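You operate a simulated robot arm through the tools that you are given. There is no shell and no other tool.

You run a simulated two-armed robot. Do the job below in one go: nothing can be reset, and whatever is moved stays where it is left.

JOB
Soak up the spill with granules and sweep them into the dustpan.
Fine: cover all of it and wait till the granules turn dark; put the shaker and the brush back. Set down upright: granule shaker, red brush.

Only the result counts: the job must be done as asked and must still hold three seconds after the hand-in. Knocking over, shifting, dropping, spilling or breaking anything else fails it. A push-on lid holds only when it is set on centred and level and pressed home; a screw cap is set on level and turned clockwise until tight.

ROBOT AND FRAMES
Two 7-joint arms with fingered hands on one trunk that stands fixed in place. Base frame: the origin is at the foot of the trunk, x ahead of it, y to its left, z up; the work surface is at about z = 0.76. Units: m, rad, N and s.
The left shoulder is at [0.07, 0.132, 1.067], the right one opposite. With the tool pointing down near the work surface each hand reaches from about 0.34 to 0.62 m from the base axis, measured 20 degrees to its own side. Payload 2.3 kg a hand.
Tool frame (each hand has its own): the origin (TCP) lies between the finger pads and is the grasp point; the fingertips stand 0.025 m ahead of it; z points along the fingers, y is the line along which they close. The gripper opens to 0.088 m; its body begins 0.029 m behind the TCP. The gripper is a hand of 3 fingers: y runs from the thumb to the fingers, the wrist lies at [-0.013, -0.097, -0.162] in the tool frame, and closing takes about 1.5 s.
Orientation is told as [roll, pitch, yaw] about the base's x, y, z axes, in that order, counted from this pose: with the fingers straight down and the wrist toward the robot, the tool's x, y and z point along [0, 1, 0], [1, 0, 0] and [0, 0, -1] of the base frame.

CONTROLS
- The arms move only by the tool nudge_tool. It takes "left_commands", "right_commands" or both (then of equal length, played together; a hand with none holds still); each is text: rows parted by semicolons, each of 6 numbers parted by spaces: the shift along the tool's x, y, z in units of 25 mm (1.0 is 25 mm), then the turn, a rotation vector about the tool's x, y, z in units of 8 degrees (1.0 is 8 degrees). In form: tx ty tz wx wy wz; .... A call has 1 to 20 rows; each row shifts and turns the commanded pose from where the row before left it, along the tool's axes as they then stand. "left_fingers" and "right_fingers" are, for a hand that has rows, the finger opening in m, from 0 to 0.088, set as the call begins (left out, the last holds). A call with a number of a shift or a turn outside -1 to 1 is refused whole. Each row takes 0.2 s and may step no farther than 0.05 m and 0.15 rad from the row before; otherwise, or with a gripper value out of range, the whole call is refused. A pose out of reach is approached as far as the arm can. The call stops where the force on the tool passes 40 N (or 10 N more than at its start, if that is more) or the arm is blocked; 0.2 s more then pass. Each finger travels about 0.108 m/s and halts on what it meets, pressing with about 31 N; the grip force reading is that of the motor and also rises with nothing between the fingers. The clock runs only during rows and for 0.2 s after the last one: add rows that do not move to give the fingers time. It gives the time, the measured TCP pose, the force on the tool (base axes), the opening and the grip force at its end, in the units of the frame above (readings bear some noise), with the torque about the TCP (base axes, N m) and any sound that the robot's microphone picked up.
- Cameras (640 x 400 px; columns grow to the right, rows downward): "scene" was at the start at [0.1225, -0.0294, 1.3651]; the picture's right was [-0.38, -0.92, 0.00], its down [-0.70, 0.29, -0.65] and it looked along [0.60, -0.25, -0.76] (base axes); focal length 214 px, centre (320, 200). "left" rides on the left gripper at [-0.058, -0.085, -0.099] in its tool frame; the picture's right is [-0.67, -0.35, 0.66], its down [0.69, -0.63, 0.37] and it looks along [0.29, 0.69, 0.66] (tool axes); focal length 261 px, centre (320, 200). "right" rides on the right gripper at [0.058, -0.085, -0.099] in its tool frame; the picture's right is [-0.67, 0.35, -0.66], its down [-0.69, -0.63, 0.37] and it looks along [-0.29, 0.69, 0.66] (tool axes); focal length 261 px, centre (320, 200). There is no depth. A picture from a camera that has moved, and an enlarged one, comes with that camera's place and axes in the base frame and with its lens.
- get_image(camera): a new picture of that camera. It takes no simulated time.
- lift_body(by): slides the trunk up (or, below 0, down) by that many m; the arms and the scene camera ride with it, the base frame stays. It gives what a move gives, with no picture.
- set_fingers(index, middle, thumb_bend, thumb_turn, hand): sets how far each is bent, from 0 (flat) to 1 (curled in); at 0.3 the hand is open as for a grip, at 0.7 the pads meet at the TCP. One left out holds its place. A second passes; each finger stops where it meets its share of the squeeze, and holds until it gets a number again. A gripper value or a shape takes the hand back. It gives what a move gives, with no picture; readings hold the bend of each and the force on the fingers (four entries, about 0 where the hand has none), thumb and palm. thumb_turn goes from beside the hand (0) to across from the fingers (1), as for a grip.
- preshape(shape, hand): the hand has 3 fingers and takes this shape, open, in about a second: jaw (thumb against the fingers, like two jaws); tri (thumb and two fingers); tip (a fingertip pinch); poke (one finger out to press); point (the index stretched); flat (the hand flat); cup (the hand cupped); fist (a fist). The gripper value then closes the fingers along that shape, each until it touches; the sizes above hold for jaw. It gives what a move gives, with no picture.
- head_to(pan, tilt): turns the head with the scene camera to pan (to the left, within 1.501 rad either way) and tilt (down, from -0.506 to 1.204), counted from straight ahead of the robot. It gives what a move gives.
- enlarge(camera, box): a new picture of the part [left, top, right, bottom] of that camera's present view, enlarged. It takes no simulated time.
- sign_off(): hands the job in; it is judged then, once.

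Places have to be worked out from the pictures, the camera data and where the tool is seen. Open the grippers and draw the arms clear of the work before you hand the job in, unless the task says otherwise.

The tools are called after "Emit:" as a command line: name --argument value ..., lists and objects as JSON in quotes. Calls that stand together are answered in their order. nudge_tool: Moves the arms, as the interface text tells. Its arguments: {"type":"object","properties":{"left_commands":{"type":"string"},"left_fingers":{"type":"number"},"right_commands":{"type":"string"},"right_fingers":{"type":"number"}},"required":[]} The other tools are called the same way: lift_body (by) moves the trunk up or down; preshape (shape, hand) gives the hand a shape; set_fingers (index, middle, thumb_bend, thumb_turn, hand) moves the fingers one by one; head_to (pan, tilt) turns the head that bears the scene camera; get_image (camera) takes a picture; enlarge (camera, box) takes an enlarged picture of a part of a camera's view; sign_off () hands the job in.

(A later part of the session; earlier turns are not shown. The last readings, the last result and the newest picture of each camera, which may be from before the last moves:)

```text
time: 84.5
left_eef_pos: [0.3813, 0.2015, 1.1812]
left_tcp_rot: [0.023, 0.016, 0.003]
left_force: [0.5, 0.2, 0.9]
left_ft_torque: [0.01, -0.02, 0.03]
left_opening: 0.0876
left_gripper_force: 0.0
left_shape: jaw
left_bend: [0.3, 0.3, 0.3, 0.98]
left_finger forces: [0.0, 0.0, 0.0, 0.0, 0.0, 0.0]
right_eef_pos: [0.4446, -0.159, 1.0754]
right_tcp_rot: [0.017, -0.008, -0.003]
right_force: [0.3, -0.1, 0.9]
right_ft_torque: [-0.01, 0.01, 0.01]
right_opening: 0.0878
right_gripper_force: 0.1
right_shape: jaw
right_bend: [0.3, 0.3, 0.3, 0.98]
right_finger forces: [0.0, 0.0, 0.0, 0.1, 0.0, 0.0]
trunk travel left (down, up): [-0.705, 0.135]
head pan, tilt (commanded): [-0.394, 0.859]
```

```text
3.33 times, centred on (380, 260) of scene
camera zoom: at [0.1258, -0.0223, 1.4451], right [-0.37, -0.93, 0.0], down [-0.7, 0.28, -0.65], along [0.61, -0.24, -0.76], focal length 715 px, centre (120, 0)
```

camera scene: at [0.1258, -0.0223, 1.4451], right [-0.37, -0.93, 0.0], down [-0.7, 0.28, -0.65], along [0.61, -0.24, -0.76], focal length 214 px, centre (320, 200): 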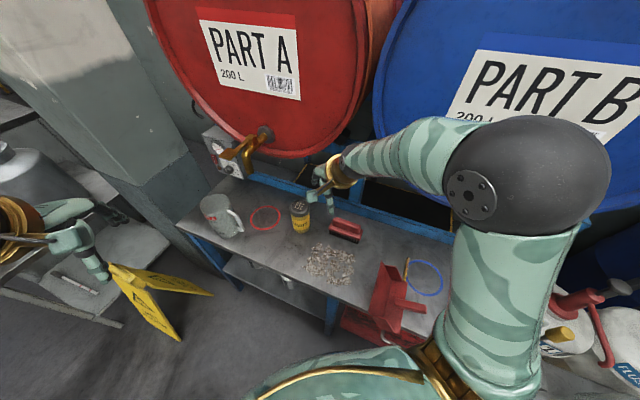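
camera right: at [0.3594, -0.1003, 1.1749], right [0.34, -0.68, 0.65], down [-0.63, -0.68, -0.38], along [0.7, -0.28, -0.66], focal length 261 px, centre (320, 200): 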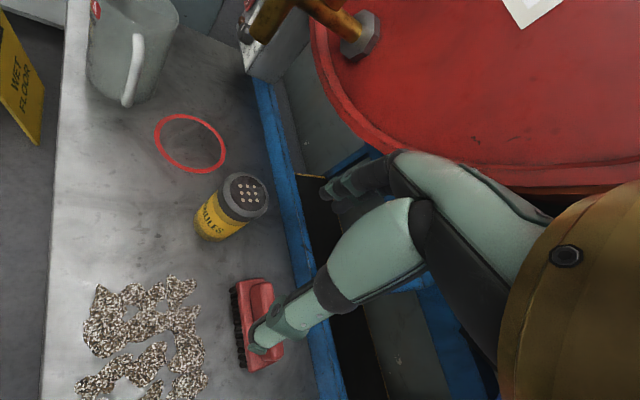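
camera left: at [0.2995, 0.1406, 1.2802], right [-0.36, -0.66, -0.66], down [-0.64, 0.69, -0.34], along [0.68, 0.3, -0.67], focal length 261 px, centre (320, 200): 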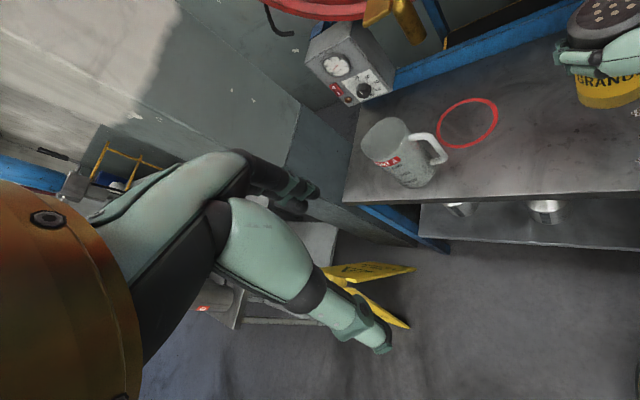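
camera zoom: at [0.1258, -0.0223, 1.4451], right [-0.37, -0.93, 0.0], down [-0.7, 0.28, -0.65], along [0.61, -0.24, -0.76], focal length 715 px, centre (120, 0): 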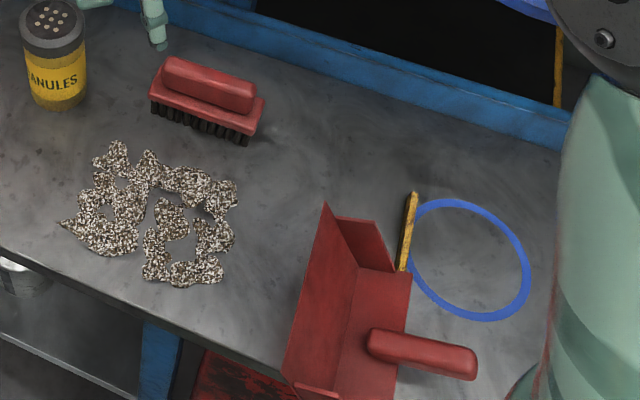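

Now I understand the pan: it has been tipped back ~64° over the fixed yellow batten and slid ~4.5 cm towards the front edge (open edge now up at z≈0.86, s≈0.01). It's only just past its balance point, so a light push on the raised edge will drop it flat again. I raise the trunk and bring the closed hand over to it.

Emit:
lift_body --by 0.12

Emit:
nudge_tool --right_commands "-0.671 -0.867 0.4 0 0 0; -0.671 -0.867 0.4 0 0 0; -0.671 -0.867 0.4 0 0 0; -0.671 -0.867 0.4 0 0 0; -0.671 -0.867 0.4 0 0 0; -0.671 -0.867 0.4 0 0 0; -0.671 -0.867 0.4 0 0 0; -0.671 -0.867 0.4 0 0 0; -0.671 -0.867 0.4 0 0 0; 0 0 0 0 0 0" --right_fingers 0.0

Emit:
get_image --camera "scene"

Emit:
get_image --camera "right"

```text
time: 86.0
left_eef_pos: [0.3809, 0.202, 1.2996]
left_tcp_rot: [0.022, 0.018, 0.004]
left_force: [0.1, 0.2, 0.5]
left_ft_torque: [0.01, 0.0, 0.02]
left_opening: 0.0877
left_gripper_force: 0.0
left_shape: jaw
left_bend: [0.3, 0.3, 0.3, 0.98]
left_finger forces: [0.0, 0.1, 0.0, 0.0, 0.0, 0.0]
right_eef_pos: [0.4449, -0.158, 1.196]
right_tcp_rot: [0.019, -0.011, -0.004]
right_force: [-0.7, 0.3, 0.2]
right_ft_torque: [-0.01, 0.0, 0.01]
right_opening: 0.088
right_gripper_force: 0.1
right_shape: jaw
right_bend: [0.3, 0.3, 0.3, 0.98]
right_finger forces: [0.0, 0.1, 0.0, 0.0, 0.1, 0.0]
trunk travel left (down, up): [-0.825, 0.015]
head pan, tilt (commanded): [-0.394, 0.859]
```

```text
time: 88.2
left_eef_pos: [0.3821, 0.2029, 1.2997]
left_tcp_rot: [0.024, 0.019, 0.003]
left_force: [-0.1, -0.8, -0.7]
left_ft_torque: [-0.02, 0.02, 0.01]
left_opening: 0.0882
left_gripper_force: 0.1
left_shape: jaw
left_bend: [0.3, 0.3, 0.3, 0.98]
left_finger forces: [0.1, 0.0, 0.0, 0.1, 0.0, 0.1]
right_eef_pos: [0.2677, -0.3193, 1.103]
right_tcp_rot: [0.017, -0.009, -0.005]
right_force: [-0.1, -0.2, -0.9]
right_ft_torque: [-0.04, 0.03, -0.02]
right_opening: 0.0
right_gripper_force: 31.1
right_shape: jaw
right_bend: [0.7, 0.7, 0.76, 1.0]
right_finger forces: [0.0, 0.1, 0.0, 0.0, 0.1, 0.1]
right hand out of reach, approached as far as the arm can: row 4, 6, 7, 8
trunk travel left (down, up): [-0.825, 0.015]
head pan, tilt (commanded): [-0.394, 0.859]
```

```text
taken
camera scene: at [0.1262, -0.0221, 1.5651], right [-0.37, -0.93, 0.0], down [-0.7, 0.28, -0.65], along [0.61, -0.24, -0.76], focal length 214 px, centre (320, 200)
```

scene: 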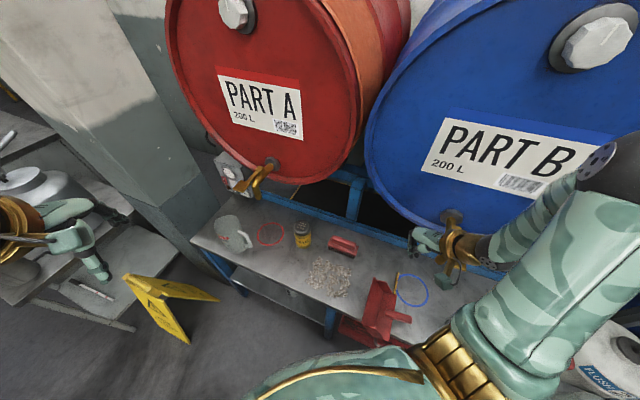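

```text
taken
camera right: at [0.1816, -0.2621, 1.202], right [0.34, -0.68, 0.65], down [-0.63, -0.68, -0.38], along [0.7, -0.28, -0.66], focal length 261 px, centre (320, 200)
```

right: 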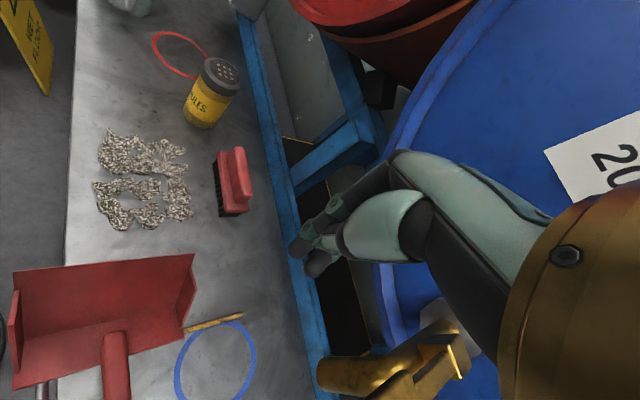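

The wrist view confirms the tipped pan. I lower the closed hand beside it, staying on the right side of the raised floor plate and well off the tap.

Emit:
nudge_tool --right_commands "0.02 -0.1 1 0 0 0; 0.02 -0.1 1 0 0 0; 0.02 -0.1 1 0 0 0; 0.02 -0.1 1 0 0 0; 0.02 -0.1 1 0 0 0; 0.02 -0.1 1 0 0 0; 0 0 0 0 0 0"

Emit:
get_image --camera "scene"

Emit:
enlarge --camera "scene" --box '[330, 240, 450, 350]'

Emit:
get_image --camera "right"

```text
time: 89.8
left_eef_pos: [0.3817, 0.2014, 1.3005]
left_tcp_rot: [0.024, 0.017, 0.003]
left_force: [0.4, 0.0, -0.1]
left_ft_torque: [-0.01, -0.01, 0.01]
left_opening: 0.0879
left_gripper_force: 0.2
left_shape: jaw
left_bend: [0.3, 0.3, 0.3, 0.98]
left_finger forces: [0.0, 0.1, 0.0, 0.0, 0.0, 0.1]
right_eef_pos: [0.2542, -0.3156, 0.9511]
right_tcp_rot: [0.018, -0.011, -0.004]
right_force: [-0.2, 0.4, -0.5]
right_ft_torque: [-0.01, 0.02, 0.0]
right_opening: 0.0
right_gripper_force: 30.8
right_shape: jaw
right_bend: [0.7, 0.7, 0.76, 1.0]
right_finger forces: [0.0, 0.0, 0.0, 0.0, 0.0, 0.0]
trunk travel left (down, up): [-0.825, 0.015]
head pan, tilt (commanded): [-0.394, 0.859]
```

```text
taken
camera scene: at [0.1257, -0.0221, 1.5651], right [-0.37, -0.93, 0.0], down [-0.7, 0.28, -0.65], along [0.61, -0.24, -0.76], focal length 214 px, centre (320, 200)
```

scene: 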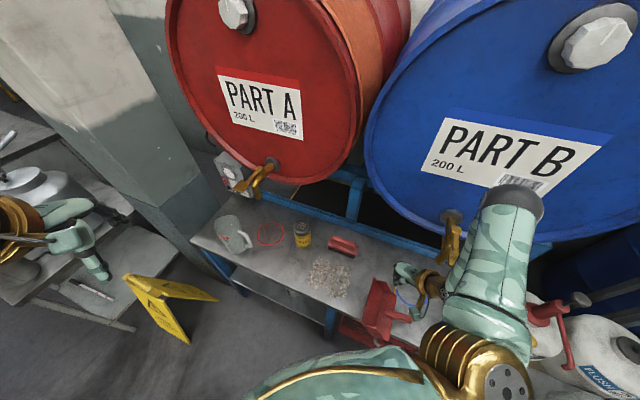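

```text
3.64 times, centred on (390, 295) of scene
camera zoom: at [0.1257, -0.0221, 1.5651], right [-0.37, -0.93, 0.0], down [-0.7, 0.28, -0.65], along [0.61, -0.24, -0.76], focal length 780 px, centre (66, -146)
```

zoom: 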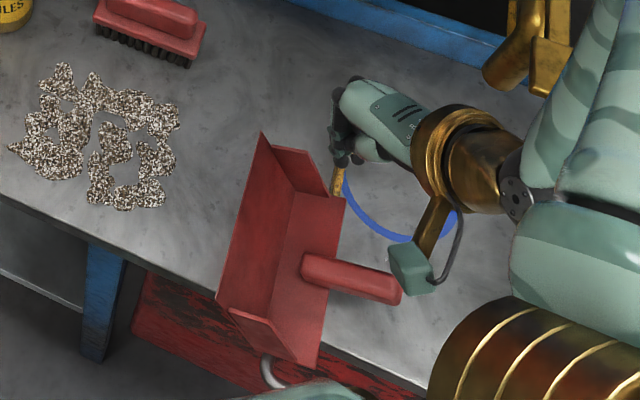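

```text
taken
camera right: at [0.1684, -0.2573, 1.051], right [0.34, -0.68, 0.65], down [-0.63, -0.68, -0.38], along [0.7, -0.28, -0.66], focal length 261 px, centre (320, 200)
```

right: 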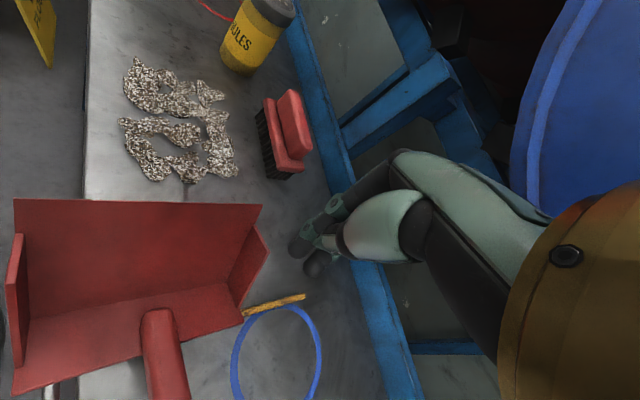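

I can see the plate, side walls and handle clearly. I lower the fingertips to just below the raised edge, between the handle and the far side wall.

Emit:
nudge_tool --right_commands "0.22 -0.07 0.5 0 0 0; 0.22 -0.07 0.6 0 0 0; 0.21 -0.06 0.8 0 0 0; 0 0 0.94 0 0 0; 0 0 0 0 0 0"

Emit:
enlarge --camera "scene" --box '[330, 240, 450, 350]'

Emit:
get_image --camera "right"

```text
time: 91.0
left_eef_pos: [0.3817, 0.2018, 1.3003]
left_tcp_rot: [0.022, 0.018, 0.005]
left_force: [-0.2, 0.0, -0.2]
left_ft_torque: [0.02, 0.01, 0.0]
left_opening: 0.0881
left_gripper_force: 0.1
left_shape: jaw
left_bend: [0.3, 0.3, 0.3, 0.98]
left_finger forces: [0.0, 0.0, 0.0, 0.0, 0.0, 0.0]
right_eef_pos: [0.249, -0.2975, 0.8805]
right_tcp_rot: [0.018, -0.01, -0.004]
right_force: [-0.6, -0.1, 0.4]
right_ft_torque: [-0.03, 0.06, -0.04]
right_opening: 0.0001
right_gripper_force: 30.9
right_shape: jaw
right_bend: [0.7, 0.7, 0.76, 1.0]
right_finger forces: [0.0, 0.0, 0.0, 0.0, 0.0, 0.0]
trunk travel left (down, up): [-0.825, 0.015]
head pan, tilt (commanded): [-0.394, 0.859]
```

```text
3.64 times, centred on (390, 295) of scene
camera zoom: at [0.1258, -0.0223, 1.5651], right [-0.37, -0.93, 0.0], down [-0.7, 0.28, -0.65], along [0.61, -0.24, -0.76], focal length 780 px, centre (66, -146)
```

zoom: 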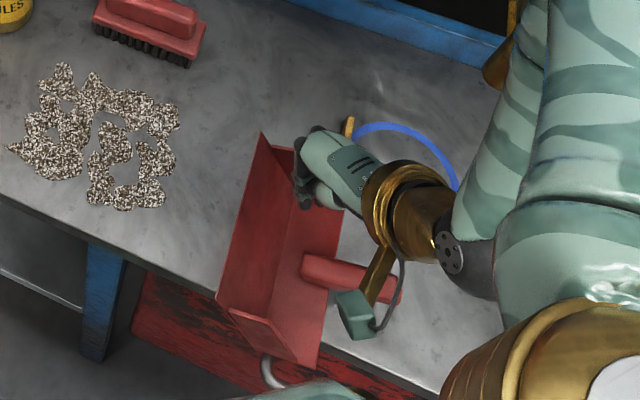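

```text
taken
camera right: at [0.1636, -0.2394, 0.9805], right [0.34, -0.68, 0.65], down [-0.63, -0.68, -0.38], along [0.7, -0.28, -0.66], focal length 261 px, centre (320, 200)
```

right: 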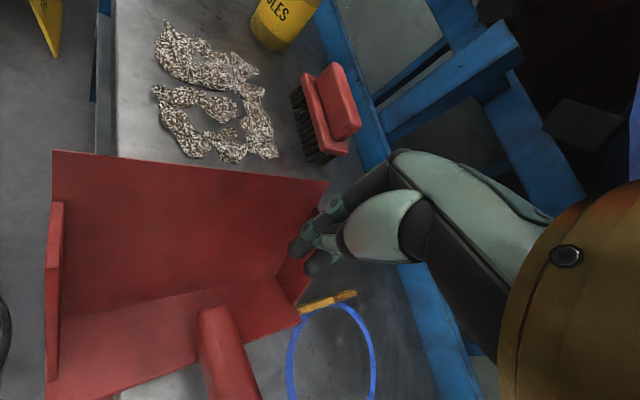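

Fingertips are in place behind the plate. I push gently to the left (+s) in 1 cm steps.

Emit:
nudge_tool --right_commands "0.283 0.283 0 0 0 0; 0.283 0.283 0 0 0 0; 0.283 0.283 0 0 0 0; 0 0 0 0 0 0"

Emit:
enlarge --camera "scene" --box '[330, 240, 450, 350]'

```text
time: 92.0
left_eef_pos: [0.3812, 0.2017, 1.3015]
left_tcp_rot: [0.022, 0.018, 0.005]
left_force: [-0.1, -0.4, 0.0]
left_ft_torque: [0.0, -0.03, 0.0]
left_opening: 0.0877
left_gripper_force: 0.0
left_shape: jaw
left_bend: [0.3, 0.3, 0.3, 0.98]
left_finger forces: [0.0, 0.1, 0.0, 0.1, 0.1, 0.1]
right_eef_pos: [0.2707, -0.2766, 0.8824]
right_tcp_rot: [0.017, -0.01, -0.004]
right_force: [0.6, -0.1, -0.7]
right_ft_torque: [0.0, 0.0, -0.01]
right_opening: 0.0
right_gripper_force: 30.6
right_shape: jaw
right_bend: [0.7, 0.7, 0.76, 1.0]
right_finger forces: [0.1, 0.0, 0.1, 0.0, 0.0, 0.0]
trunk travel left (down, up): [-0.825, 0.015]
head pan, tilt (commanded): [-0.394, 0.859]
```

```text
3.64 times, centred on (390, 295) of scene
camera zoom: at [0.1259, -0.0225, 1.5651], right [-0.37, -0.93, 0.0], down [-0.7, 0.28, -0.65], along [0.61, -0.24, -0.76], focal length 780 px, centre (66, -146)
```

zoom: 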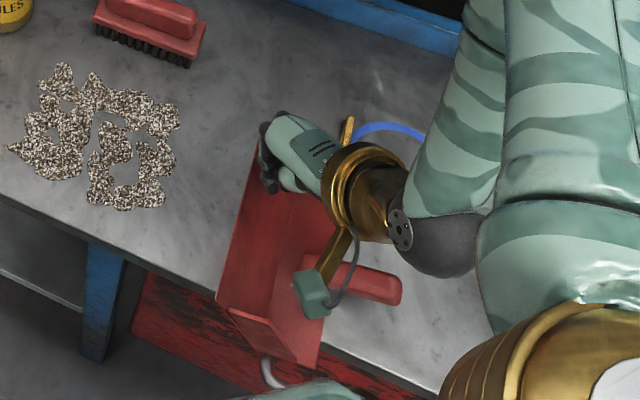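

Barely touching so far. I keep pushing left in small steps.

Emit:
nudge_tool --right_commands "0.283 0.283 0 0 0 0; 0.283 0.283 0 0 0 0; 0 0 0 0 0 0"

Emit:
enlarge --camera "scene" --box '[330, 240, 450, 350]'

```text
time: 92.8
left_eef_pos: [0.3801, 0.2011, 1.3013]
left_tcp_rot: [0.023, 0.016, 0.003]
left_force: [-0.5, 0.1, -0.1]
left_ft_torque: [-0.04, 0.03, 0.0]
left_opening: 0.0878
left_gripper_force: 0.0
left_shape: jaw
left_bend: [0.3, 0.3, 0.3, 0.98]
left_finger forces: [0.0, 0.0, 0.1, 0.0, 0.0, 0.0]
right_eef_pos: [0.2858, -0.2634, 0.8832]
right_tcp_rot: [0.018, -0.009, -0.005]
right_force: [-0.2, -1.0, -0.7]
right_ft_torque: [-0.01, -0.03, -0.02]
right_opening: 0.0001
right_gripper_force: 31.3
right_shape: jaw
right_bend: [0.7, 0.7, 0.76, 1.0]
right_finger forces: [0.0, 0.1, 0.0, 0.0, 0.0, 0.0]
trunk travel left (down, up): [-0.825, 0.015]
head pan, tilt (commanded): [-0.394, 0.859]
```

```text
3.64 times, centred on (390, 295) of scene
camera zoom: at [0.1257, -0.0226, 1.5651], right [-0.37, -0.93, 0.0], down [-0.7, 0.28, -0.65], along [0.61, -0.24, -0.76], focal length 780 px, centre (66, -146)
```

zoom: 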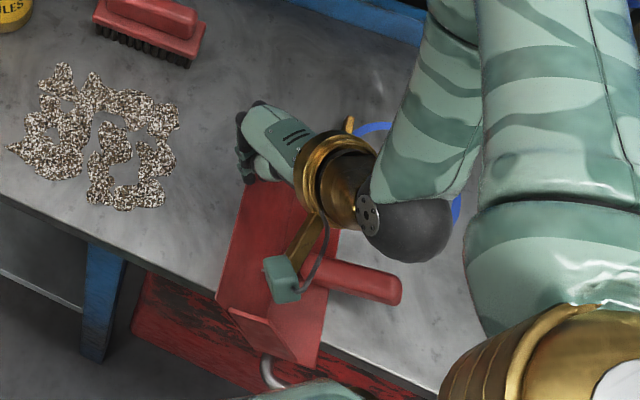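

The fingertips seem to have passed just over the plate's edge without touching. I go back, lower 2 cm, and push again.

Emit:
nudge_tool --right_commands "-0.472 -0.472 0 0 0 0; -0.472 -0.472 0 0 0 0; -0.472 -0.472 0 0 0 0; 0 0 0.5 0 0 0; 0 0 0.5 0 0 0; 0 0 0 0 0 0"

Emit:
nudge_tool --right_commands "0.283 0.283 0 0 0 0; 0.283 0.283 0 0 0 0; 0.283 0.283 0 0 0 0; 0 0 0 0 0 0"

Emit:
enlarge --camera "scene" --box '[330, 240, 450, 350]'

Emit:
get_image --camera "right"

```text
time: 94.2
left_eef_pos: [0.3796, 0.2008, 1.3004]
left_tcp_rot: [0.022, 0.018, 0.004]
left_force: [0.4, -0.2, 0.0]
left_ft_torque: [0.01, -0.02, 0.02]
left_opening: 0.0879
left_gripper_force: 0.0
left_shape: jaw
left_bend: [0.3, 0.3, 0.3, 0.98]
left_finger forces: [0.1, 0.0, 0.1, 0.1, 0.1, 0.0]
right_eef_pos: [0.2507, -0.2972, 0.8566]
right_tcp_rot: [0.018, -0.011, -0.003]
right_force: [0.9, 0.0, 0.0]
right_ft_torque: [0.02, 0.0, 0.0]
right_opening: 0.0
right_gripper_force: 31.1
right_shape: jaw
right_bend: [0.7, 0.7, 0.76, 1.0]
right_finger forces: [0.1, 0.0, 0.1, 0.1, 0.0, 0.0]
trunk travel left (down, up): [-0.825, 0.015]
head pan, tilt (commanded): [-0.394, 0.859]
```

```text
time: 95.2
left_eef_pos: [0.3812, 0.2022, 1.3024]
left_tcp_rot: [0.024, 0.017, 0.005]
left_force: [0.0, -0.3, 0.2]
left_ft_torque: [-0.01, 0.0, -0.01]
left_opening: 0.0881
left_gripper_force: 0.1
left_shape: jaw
left_bend: [0.3, 0.3, 0.3, 0.98]
left_finger forces: [0.1, 0.1, 0.0, 0.1, 0.0, 0.0]
right_eef_pos: [0.27, -0.277, 0.8574]
right_tcp_rot: [0.016, -0.011, -0.004]
right_force: [-0.1, 0.1, 0.4]
right_ft_torque: [0.01, -0.02, 0.01]
right_opening: 0.0
right_gripper_force: 31.2
right_shape: jaw
right_bend: [0.7, 0.7, 0.76, 1.0]
right_finger forces: [0.0, 0.1, 0.0, 0.1, 0.0, 0.1]
trunk travel left (down, up): [-0.825, 0.015]
head pan, tilt (commanded): [-0.394, 0.859]
```

```text
3.64 times, centred on (390, 295) of scene
camera zoom: at [0.1258, -0.0225, 1.5651], right [-0.37, -0.93, 0.0], down [-0.7, 0.28, -0.65], along [0.61, -0.24, -0.76], focal length 780 px, centre (66, -146)
```

zoom: 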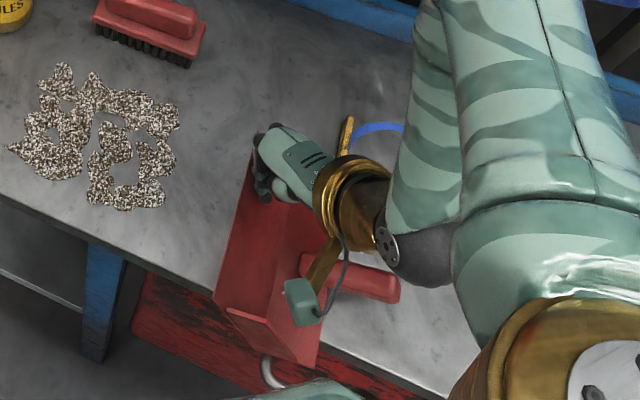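

```text
taken
camera right: at [0.1848, -0.2184, 0.9571], right [0.34, -0.68, 0.65], down [-0.63, -0.68, -0.38], along [0.7, -0.28, -0.66], focal length 261 px, centre (320, 200)
```

right: 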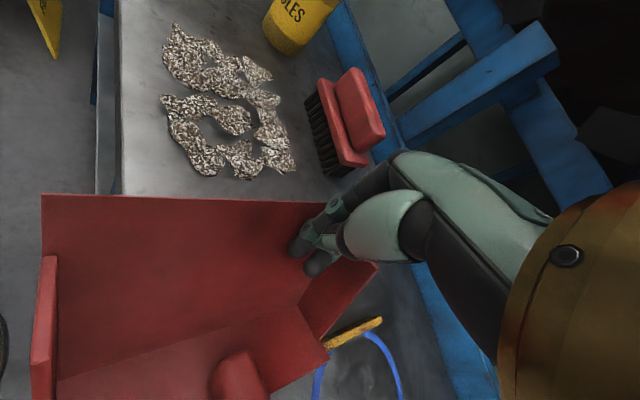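

Now the fingertips are against the plate just under its upper edge. I push on a few more centimetres.

Emit:
nudge_tool --right_commands "0.283 0.283 0 0 0 0; 0.283 0.283 0 0 0 0; 0 0 0 0 0 0"

Emit:
enlarge --camera "scene" --box '[330, 240, 450, 350]'

Emit:
get_image --camera "right"

```text
time: 96.0
left_eef_pos: [0.3807, 0.2019, 1.301]
left_tcp_rot: [0.023, 0.018, 0.003]
left_force: [1.1, 0.4, 0.3]
left_ft_torque: [0.01, 0.02, 0.01]
left_opening: 0.0878
left_gripper_force: 0.0
left_shape: jaw
left_bend: [0.3, 0.3, 0.3, 0.98]
left_finger forces: [0.2, 0.0, 0.0, 0.0, 0.0, 0.0]
right_eef_pos: [0.2838, -0.2608, 0.8588]
right_tcp_rot: [0.018, -0.01, -0.004]
right_force: [0.6, 0.1, 0.8]
right_ft_torque: [0.02, 0.0, -0.02]
right_opening: 0.0
right_gripper_force: 30.9
right_shape: jaw
right_bend: [0.7, 0.7, 0.76, 1.0]
right_finger forces: [0.0, 0.0, 0.1, 0.0, 0.0, 0.0]
trunk travel left (down, up): [-0.825, 0.015]
head pan, tilt (commanded): [-0.394, 0.859]
```

```text
3.64 times, centred on (390, 295) of scene
camera zoom: at [0.1257, -0.0226, 1.5651], right [-0.37, -0.93, 0.0], down [-0.7, 0.28, -0.65], along [0.61, -0.24, -0.76], focal length 780 px, centre (66, -146)
```

zoom: 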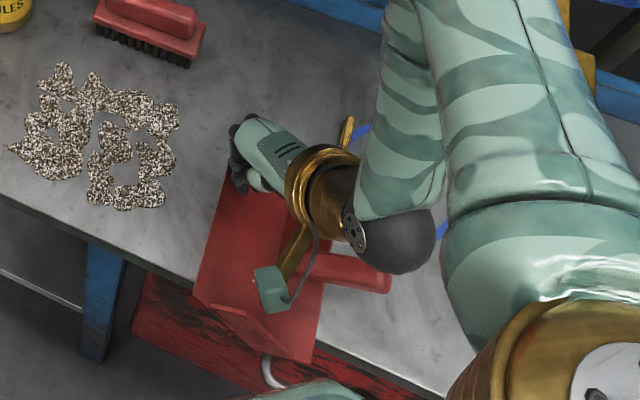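

```text
taken
camera right: at [0.1989, -0.203, 0.9583], right [0.34, -0.68, 0.65], down [-0.63, -0.68, -0.38], along [0.7, -0.28, -0.66], focal length 261 px, centre (320, 200)
```

right: 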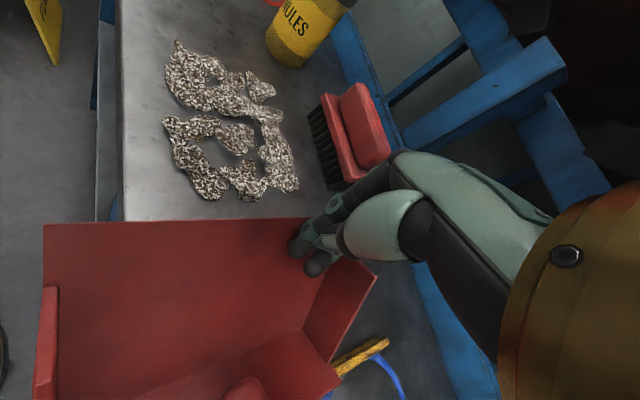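

The pan is rotating forward with the push. A few more steps.

Emit:
nudge_tool --right_commands "0.283 0.283 0 0 0 0; 0.283 0.283 0 0 0 0; 0 0 0 0 0 0"

Emit:
enlarge --camera "scene" --box '[330, 240, 450, 350]'

Emit:
get_image --camera "right"

```text
time: 96.8
left_eef_pos: [0.3816, 0.2013, 1.3]
left_tcp_rot: [0.022, 0.018, 0.004]
left_force: [-0.5, 0.8, 0.3]
left_ft_torque: [0.0, -0.04, 0.0]
left_opening: 0.0878
left_gripper_force: 0.0
left_shape: jaw
left_bend: [0.3, 0.3, 0.3, 0.98]
left_finger forces: [0.1, 0.0, 0.1, 0.1, 0.1, 0.0]
right_eef_pos: [0.2986, -0.2479, 0.859]
right_tcp_rot: [0.018, -0.01, -0.004]
right_force: [0.3, -0.5, -0.4]
right_ft_torque: [0.03, 0.03, -0.02]
right_opening: 0.0
right_gripper_force: 31.0
right_shape: jaw
right_bend: [0.7, 0.7, 0.76, 1.0]
right_finger forces: [0.0, 0.0, 0.0, 0.0, 0.1, 0.0]
trunk travel left (down, up): [-0.825, 0.015]
head pan, tilt (commanded): [-0.394, 0.859]
```

```text
3.64 times, centred on (390, 295) of scene
camera zoom: at [0.1257, -0.0226, 1.5651], right [-0.37, -0.93, 0.0], down [-0.7, 0.28, -0.65], along [0.61, -0.24, -0.76], focal length 780 px, centre (66, -146)
```

zoom: 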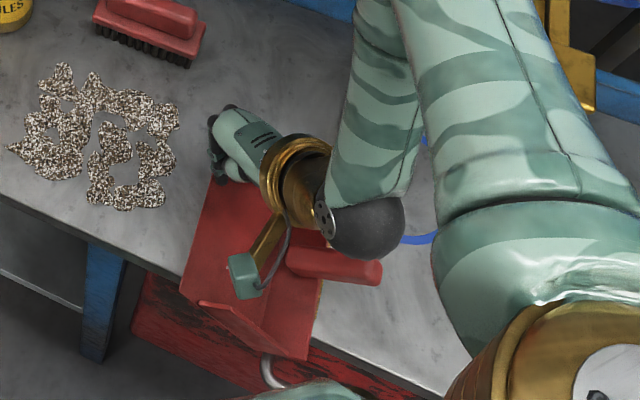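

```text
taken
camera right: at [0.213, -0.1898, 0.9582], right [0.34, -0.68, 0.65], down [-0.63, -0.68, -0.38], along [0.7, -0.28, -0.66], focal length 261 px, centre (320, 200)
```

right: 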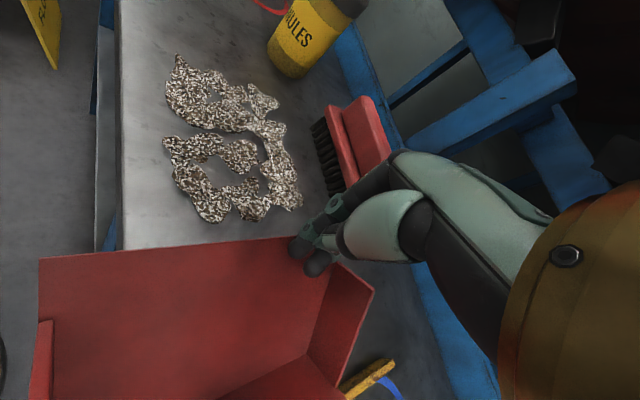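

It's still following the hand; I continue pushing left 3 cm more.

Emit:
nudge_tool --right_commands "0.283 0.283 0 0 0 0; 0.283 0.283 0 0 0 0; 0.283 0.283 0 0 0 0; 0 0 0 0 0 0"

Emit:
enlarge --camera "scene" --box '[330, 240, 450, 350]'

Emit:
get_image --camera "right"

```text
time: 97.8
left_eef_pos: [0.3816, 0.2014, 1.2998]
left_tcp_rot: [0.023, 0.017, 0.003]
left_force: [0.1, -0.5, -0.3]
left_ft_torque: [-0.02, 0.0, 0.02]
left_opening: 0.0879
left_gripper_force: 0.0
left_shape: jaw
left_bend: [0.3, 0.3, 0.3, 0.98]
left_finger forces: [0.0, 0.0, 0.0, 0.0, 0.0, 0.0]
right_eef_pos: [0.322, -0.2265, 0.8591]
right_tcp_rot: [0.018, -0.011, -0.004]
right_force: [0.1, -0.7, -0.6]
right_ft_torque: [-0.01, -0.03, 0.01]
right_opening: 0.0002
right_gripper_force: 31.1
right_shape: jaw
right_bend: [0.7, 0.7, 0.76, 1.0]
right_finger forces: [0.0, 0.0, 0.1, 0.0, 0.0, 0.0]
trunk travel left (down, up): [-0.825, 0.015]
head pan, tilt (commanded): [-0.394, 0.859]
```

```text
3.64 times, centred on (390, 295) of scene
camera zoom: at [0.1259, -0.0223, 1.5651], right [-0.37, -0.93, 0.0], down [-0.7, 0.28, -0.65], along [0.61, -0.24, -0.76], focal length 780 px, centre (66, -146)
```

zoom: 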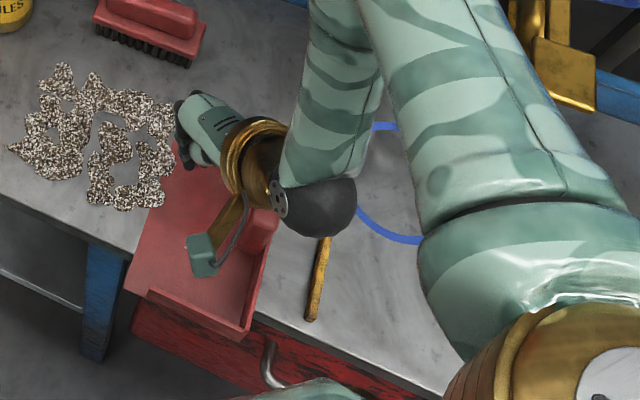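

```text
taken
camera right: at [0.2357, -0.1685, 0.9583], right [0.34, -0.68, 0.65], down [-0.63, -0.68, -0.38], along [0.7, -0.28, -0.66], focal length 261 px, centre (320, 200)
```

right: 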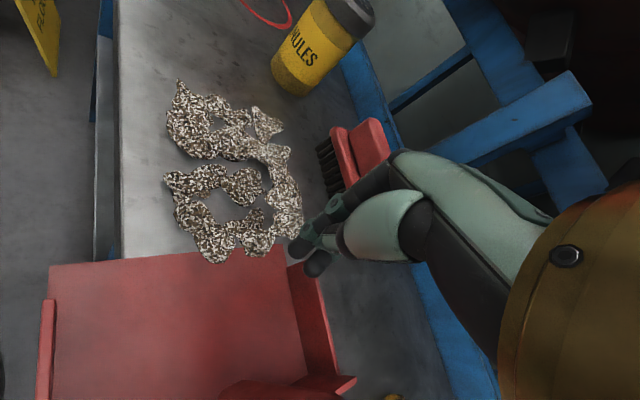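

The pan has dropped flat again (now at s≈-0.02…0.088, d≈0.278…0.42), with its handle upright. It has to go about 4.3 cm right and 4.6 cm back to its old place. I rise, open the hand and move over the handle.

Emit:
nudge_tool --right_commands "0 0 -1 0 0 0; 0 0 -1 0 0 0; 0 0 -0.8 0 0 0; -0.185 -0.735 0 0 0 0; -0.185 -0.735 0 0 0 0; -0.185 -0.735 0 0 0 0; -0.185 -0.735 0 0 0 0; 0 0 0 0 0 0" --right_fingers 0.088

Emit:
get_image --camera "scene"

Emit:
enlarge --camera "scene" --box '[310, 240, 430, 350]'

Emit:
get_image --camera "right"

```text
time: 99.6
left_eef_pos: [0.3808, 0.201, 1.3007]
left_tcp_rot: [0.024, 0.019, 0.003]
left_force: [0.4, -0.3, -0.2]
left_ft_torque: [0.0, 0.0, 0.01]
left_opening: 0.0879
left_gripper_force: 0.0
left_shape: jaw
left_bend: [0.3, 0.3, 0.3, 0.98]
left_finger forces: [0.0, 0.0, 0.0, 0.1, 0.1, 0.0]
right_eef_pos: [0.2456, -0.247, 0.9265]
right_tcp_rot: [0.016, -0.01, -0.005]
right_force: [-0.5, 0.4, -0.9]
right_ft_torque: [0.01, 0.0, 0.0]
right_opening: 0.0875
right_gripper_force: 0.1
right_shape: jaw
right_bend: [0.3, 0.3, 0.3, 0.98]
right_finger forces: [0.0, 0.0, 0.0, 0.0, 0.1, 0.0]
trunk travel left (down, up): [-0.825, 0.015]
head pan, tilt (commanded): [-0.394, 0.859]
```

```text
taken
camera scene: at [0.126, -0.0223, 1.5651], right [-0.37, -0.93, 0.0], down [-0.7, 0.28, -0.65], along [0.61, -0.24, -0.76], focal length 214 px, centre (320, 200)
```

scene: 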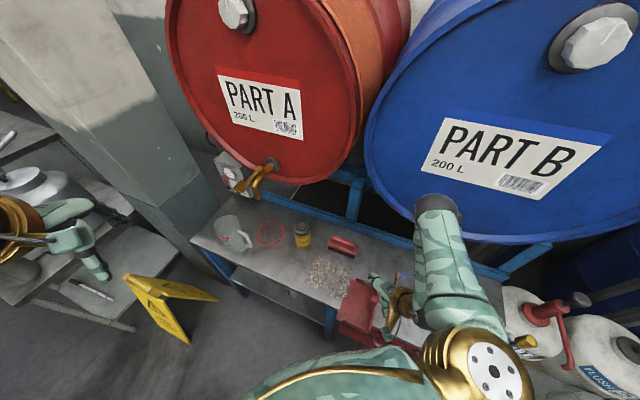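

```text
3.64 times, centred on (370, 295) of scene
camera zoom: at [0.126, -0.0223, 1.5651], right [-0.37, -0.93, 0.0], down [-0.7, 0.28, -0.65], along [0.61, -0.24, -0.76], focal length 780 px, centre (138, -146)
```

zoom: 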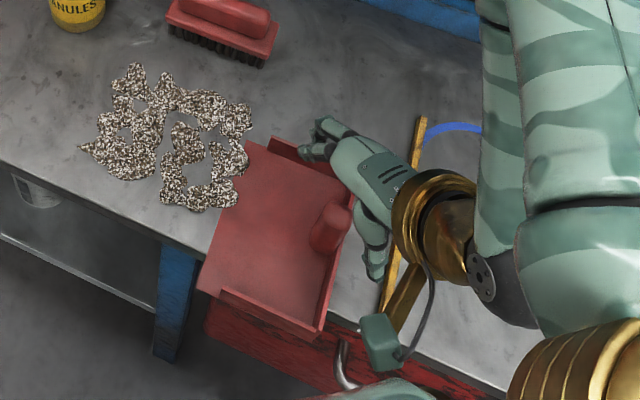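

```text
taken
camera right: at [0.1603, -0.1878, 1.0264], right [0.34, -0.68, 0.65], down [-0.63, -0.68, -0.38], along [0.7, -0.28, -0.66], focal length 261 px, centre (320, 200)
```

right: 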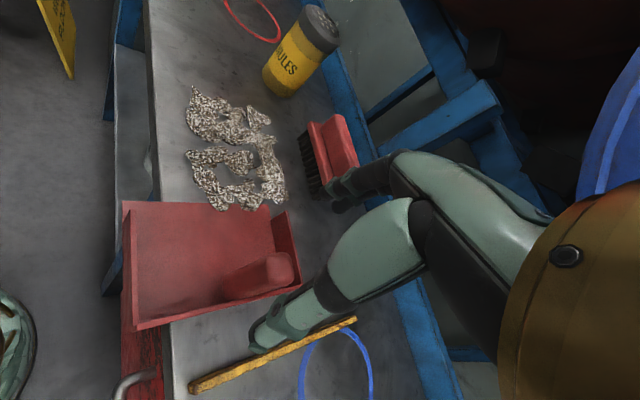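

The view is clear: handle at about [0.2445,-0.2505], top at z≈0.88, directly under the hand. I lower the open hand around it.

Emit:
nudge_tool --right_commands "-0.14 -0.04 0.7 0 0 0; 0 0 0.8 0 0 0; 0 0 0.8 0 0 0; 0 0 0.4 0 0 0; 0 0 0 0 0 0"

Emit:
enlarge --camera "scene" --box '[310, 240, 430, 350]'

Emit:
get_image --camera "right"

```text
time: 100.8
left_eef_pos: [0.3816, 0.2016, 1.3]
left_tcp_rot: [0.022, 0.018, 0.004]
left_force: [0.9, -0.3, -0.1]
left_ft_torque: [0.0, 0.03, 0.01]
left_opening: 0.0879
left_gripper_force: 0.0
left_shape: jaw
left_bend: [0.3, 0.3, 0.3, 0.98]
left_finger forces: [0.0, 0.0, 0.0, 0.0, 0.1, 0.0]
right_eef_pos: [0.2469, -0.2491, 0.86]
right_tcp_rot: [0.018, -0.012, -0.005]
right_force: [0.1, 0.2, -0.1]
right_ft_torque: [0.02, -0.01, 0.01]
right_opening: 0.0876
right_gripper_force: 0.0
right_shape: jaw
right_bend: [0.3, 0.3, 0.3, 0.98]
right_finger forces: [0.0, 0.0, 0.0, 0.1, 0.0, 0.0]
trunk travel left (down, up): [-0.825, 0.015]
head pan, tilt (commanded): [-0.394, 0.859]
```

```text
3.64 times, centred on (370, 295) of scene
camera zoom: at [0.1259, -0.0224, 1.5651], right [-0.37, -0.93, 0.0], down [-0.7, 0.28, -0.65], along [0.61, -0.24, -0.76], focal length 780 px, centre (138, -146)
```

zoom: 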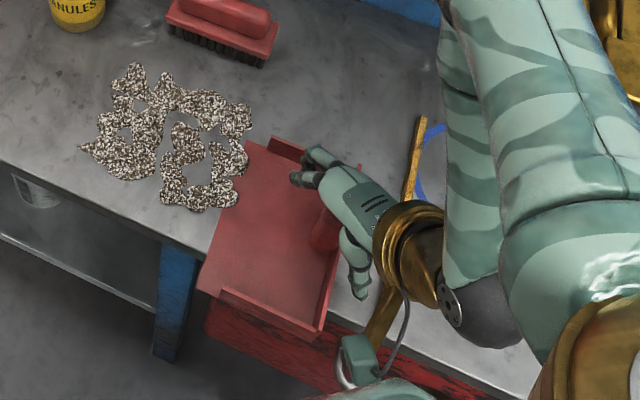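

```text
taken
camera right: at [0.1599, -0.1907, 0.9601], right [0.34, -0.68, 0.65], down [-0.63, -0.68, -0.38], along [0.7, -0.28, -0.66], focal length 261 px, centre (320, 200)
```

right: 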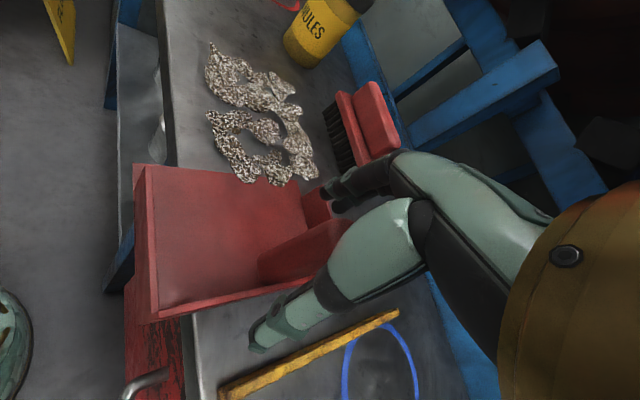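

The handle lies between thumb and fingers. I close on it.

Emit:
nudge_tool --right_commands "0 0 0 0 0 0; 0 0 0 0 0 0; 0 0 0 0 0 0; 0 0 0 0 0 0; 0 0 0 0 0 0; 0 0 0 0 0 0; 0 0 0 0 0 0; 0 0 0 0 0 0" --right_fingers 0.0

Emit:
enlarge --camera "scene" --box '[310, 240, 430, 350]'

Emit:
get_image --camera "right"

```text
time: 102.6
left_eef_pos: [0.3811, 0.2023, 1.3001]
left_tcp_rot: [0.024, 0.016, 0.003]
left_force: [1.0, -0.3, -0.3]
left_ft_torque: [0.02, -0.01, -0.01]
left_opening: 0.0878
left_gripper_force: 0.1
left_shape: jaw
left_bend: [0.3, 0.3, 0.3, 0.98]
left_finger forces: [0.0, 0.0, 0.0, 0.0, 0.1, 0.0]
right_eef_pos: [0.2463, -0.2493, 0.8604]
right_tcp_rot: [0.017, -0.009, -0.004]
right_force: [0.9, 0.3, -0.8]
right_ft_torque: [-0.02, -0.03, -0.01]
right_opening: 0.0158
right_gripper_force: 30.8
right_shape: jaw
right_bend: [0.74, 0.54, 0.77, 1.0]
right_finger forces: [11.6, 13.3, 0.0, 0.0, 21.1, 0.1]
trunk travel left (down, up): [-0.825, 0.015]
head pan, tilt (commanded): [-0.394, 0.859]
```

```text
3.64 times, centred on (370, 295) of scene
camera zoom: at [0.1261, -0.0226, 1.5651], right [-0.37, -0.93, 0.0], down [-0.7, 0.28, -0.65], along [0.61, -0.24, -0.76], focal length 780 px, centre (138, -146)
```

zoom: 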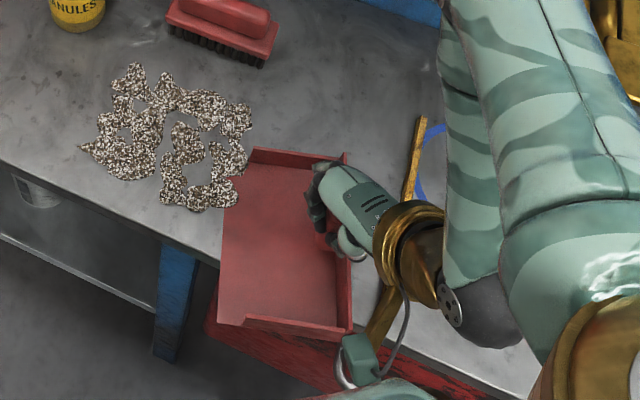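

```text
taken
camera right: at [0.16, -0.1908, 0.9602], right [0.34, -0.68, 0.65], down [-0.63, -0.68, -0.38], along [0.7, -0.28, -0.66], focal length 261 px, centre (320, 200)
```

right: 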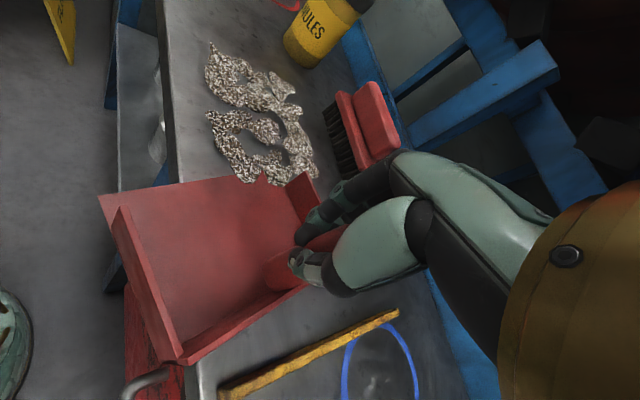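

The grip turned the pan about 10° (it can be turned back with the hand). I lift it 1.2 cm and check that it hangs level.

Emit:
nudge_tool --right_commands "0 0 -0.25 0 0 0; 0 0 -0.25 0 0 0; 0 0 0 0 0 0"

Emit:
enlarge --camera "scene" --box '[310, 240, 430, 350]'

Emit:
get_image --camera "right"

```text
time: 103.4
left_eef_pos: [0.3813, 0.2017, 1.3001]
left_tcp_rot: [0.024, 0.017, 0.004]
left_force: [-0.8, -0.3, -0.1]
left_ft_torque: [-0.01, 0.03, 0.01]
left_opening: 0.0878
left_gripper_force: 0.0
left_shape: jaw
left_bend: [0.3, 0.3, 0.3, 0.98]
left_finger forces: [0.0, 0.1, 0.0, 0.0, 0.1, 0.1]
right_eef_pos: [0.2457, -0.2493, 0.8724]
right_tcp_rot: [0.017, -0.011, -0.003]
right_force: [-0.4, 0.2, -1.0]
right_ft_torque: [-0.02, -0.01, 0.01]
right_opening: 0.015
right_gripper_force: 30.7
right_shape: jaw
right_bend: [0.74, 0.53, 0.78, 1.0]
right_finger forces: [9.4, 14.8, 0.0, 0.1, 20.7, 0.0]
trunk travel left (down, up): [-0.825, 0.015]
head pan, tilt (commanded): [-0.394, 0.859]
```

```text
3.64 times, centred on (370, 295) of scene
camera zoom: at [0.1262, -0.0226, 1.5651], right [-0.37, -0.93, 0.0], down [-0.7, 0.28, -0.65], along [0.61, -0.24, -0.76], focal length 780 px, centre (138, -146)
```

zoom: 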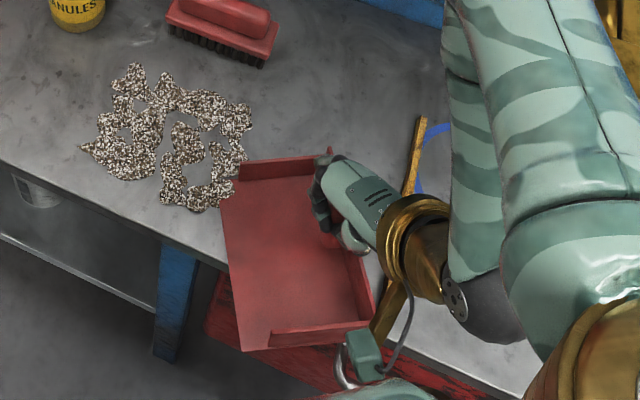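

```text
taken
camera right: at [0.1606, -0.191, 0.9721], right [0.34, -0.68, 0.65], down [-0.63, -0.68, -0.38], along [0.7, -0.28, -0.66], focal length 261 px, centre (320, 200)
```

right: 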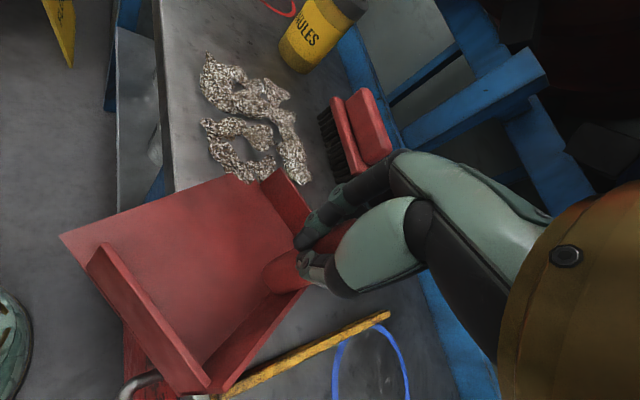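

The pan turns in the grip (now ~22°), but is held. I turn the hand to square the pan up again, moving it slightly right.

Emit:
nudge_tool --right_commands "-0.3 0 0 0 0 0.9; -0.3 0 0 0 0 0.9; -0.3 0 0 0 0 0.9; 0 0 0 0 0 0"

Emit:
enlarge --camera "scene" --box '[310, 240, 430, 350]'

Emit:
get_image --camera "right"

```text
time: 104.4
left_eef_pos: [0.3814, 0.2014, 1.2995]
left_tcp_rot: [0.023, 0.016, 0.003]
left_force: [-0.3, -0.6, 0.6]
left_ft_torque: [0.03, 0.01, 0.0]
left_opening: 0.0881
left_gripper_force: 0.1
left_shape: jaw
left_bend: [0.3, 0.3, 0.3, 0.98]
left_finger forces: [0.0, 0.1, 0.0, 0.0, 0.0, 0.0]
right_eef_pos: [0.2432, -0.2706, 0.8727]
right_tcp_rot: [0.02, -0.002, -0.382]
right_force: [-0.3, 0.2, -2.0]
right_ft_torque: [0.0, 0.01, 0.0]
right_opening: 0.0153
right_gripper_force: 30.6
right_shape: jaw
right_bend: [0.74, 0.53, 0.78, 1.0]
right_finger forces: [9.3, 15.0, 0.0, 0.0, 20.7, 0.0]
trunk travel left (down, up): [-0.825, 0.015]
head pan, tilt (commanded): [-0.394, 0.859]
```

```text
3.64 times, centred on (370, 295) of scene
camera zoom: at [0.1262, -0.0226, 1.5651], right [-0.37, -0.93, 0.0], down [-0.7, 0.28, -0.65], along [0.61, -0.24, -0.76], focal length 780 px, centre (138, -146)
```

zoom: 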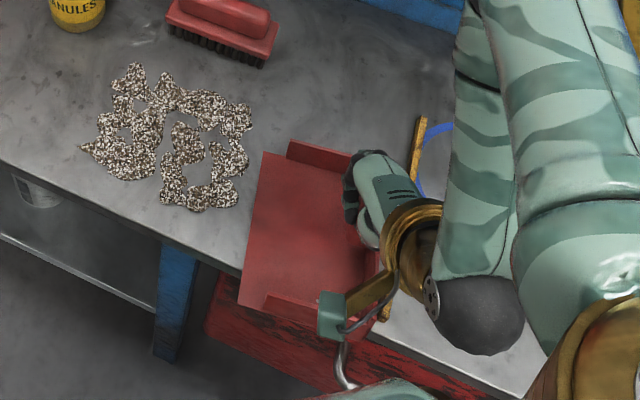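

```text
taken
camera right: at [0.185, -0.1865, 0.9727], right [0.07, -0.76, 0.64], down [-0.84, -0.39, -0.38], along [0.54, -0.51, -0.66], focal length 261 px, centre (320, 200)
```

right: 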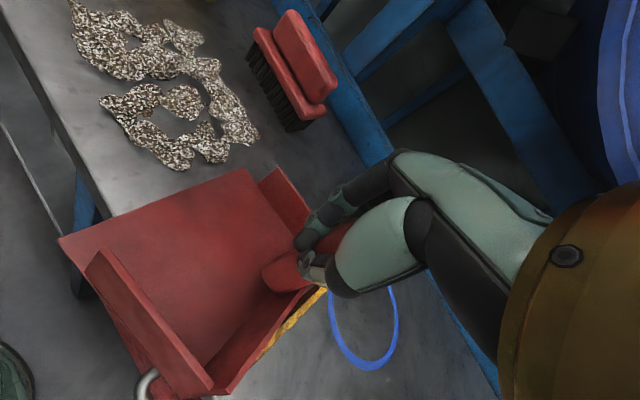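

Nearly square. I turn a further 8° and carry it over to its old place (just off the batten), then look before lowering.

Emit:
nudge_tool --right_commands "0 0 0 0 0 0.525; 0 0 0 0 0 0.525; -0.403 0.35 0 0 0 0; -0.403 0.35 0 0 0 0; -0.403 0.35 0 0 0 0; 0 0 0 0 0 0"

Emit:
enlarge --camera "scene" --box '[310, 240, 430, 350]'

Emit:
get_image --camera "right"

```text
time: 105.8
left_eef_pos: [0.3805, 0.2015, 1.3014]
left_tcp_rot: [0.022, 0.019, 0.003]
left_force: [0.1, 1.1, 0.0]
left_ft_torque: [0.0, 0.0, -0.01]
left_opening: 0.0882
left_gripper_force: 0.0
left_shape: jaw
left_bend: [0.3, 0.3, 0.3, 0.98]
left_finger forces: [0.0, 0.0, 0.1, 0.0, 0.0, 0.0]
right_eef_pos: [0.2513, -0.3109, 0.8735]
right_tcp_rot: [0.018, 0.0, -0.527]
right_force: [0.7, 0.4, -1.2]
right_ft_torque: [-0.01, 0.0, -0.03]
right_opening: 0.0146
right_gripper_force: 30.9
right_shape: jaw
right_bend: [0.75, 0.52, 0.78, 1.0]
right_finger forces: [0.0, 16.3, 0.0, 0.0, 20.3, 0.0]
trunk travel left (down, up): [-0.825, 0.015]
head pan, tilt (commanded): [-0.394, 0.859]
```

```text
3.64 times, centred on (370, 295) of scene
camera zoom: at [0.1262, -0.0224, 1.5651], right [-0.37, -0.93, 0.0], down [-0.7, 0.28, -0.65], along [0.61, -0.24, -0.76], focal length 780 px, centre (138, -146)
```

zoom: 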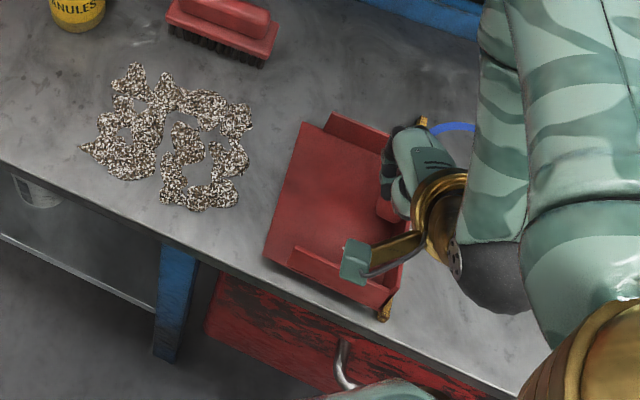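

```text
taken
camera right: at [0.2053, -0.219, 0.9736], right [-0.04, -0.77, 0.64], down [-0.89, -0.27, -0.38], along [0.46, -0.58, -0.67], focal length 261 px, centre (320, 200)
```

right: 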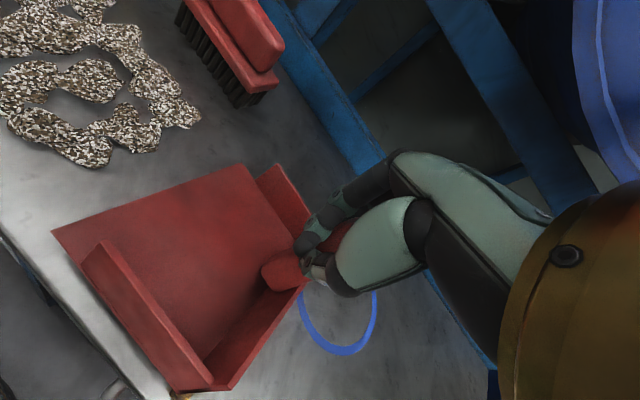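

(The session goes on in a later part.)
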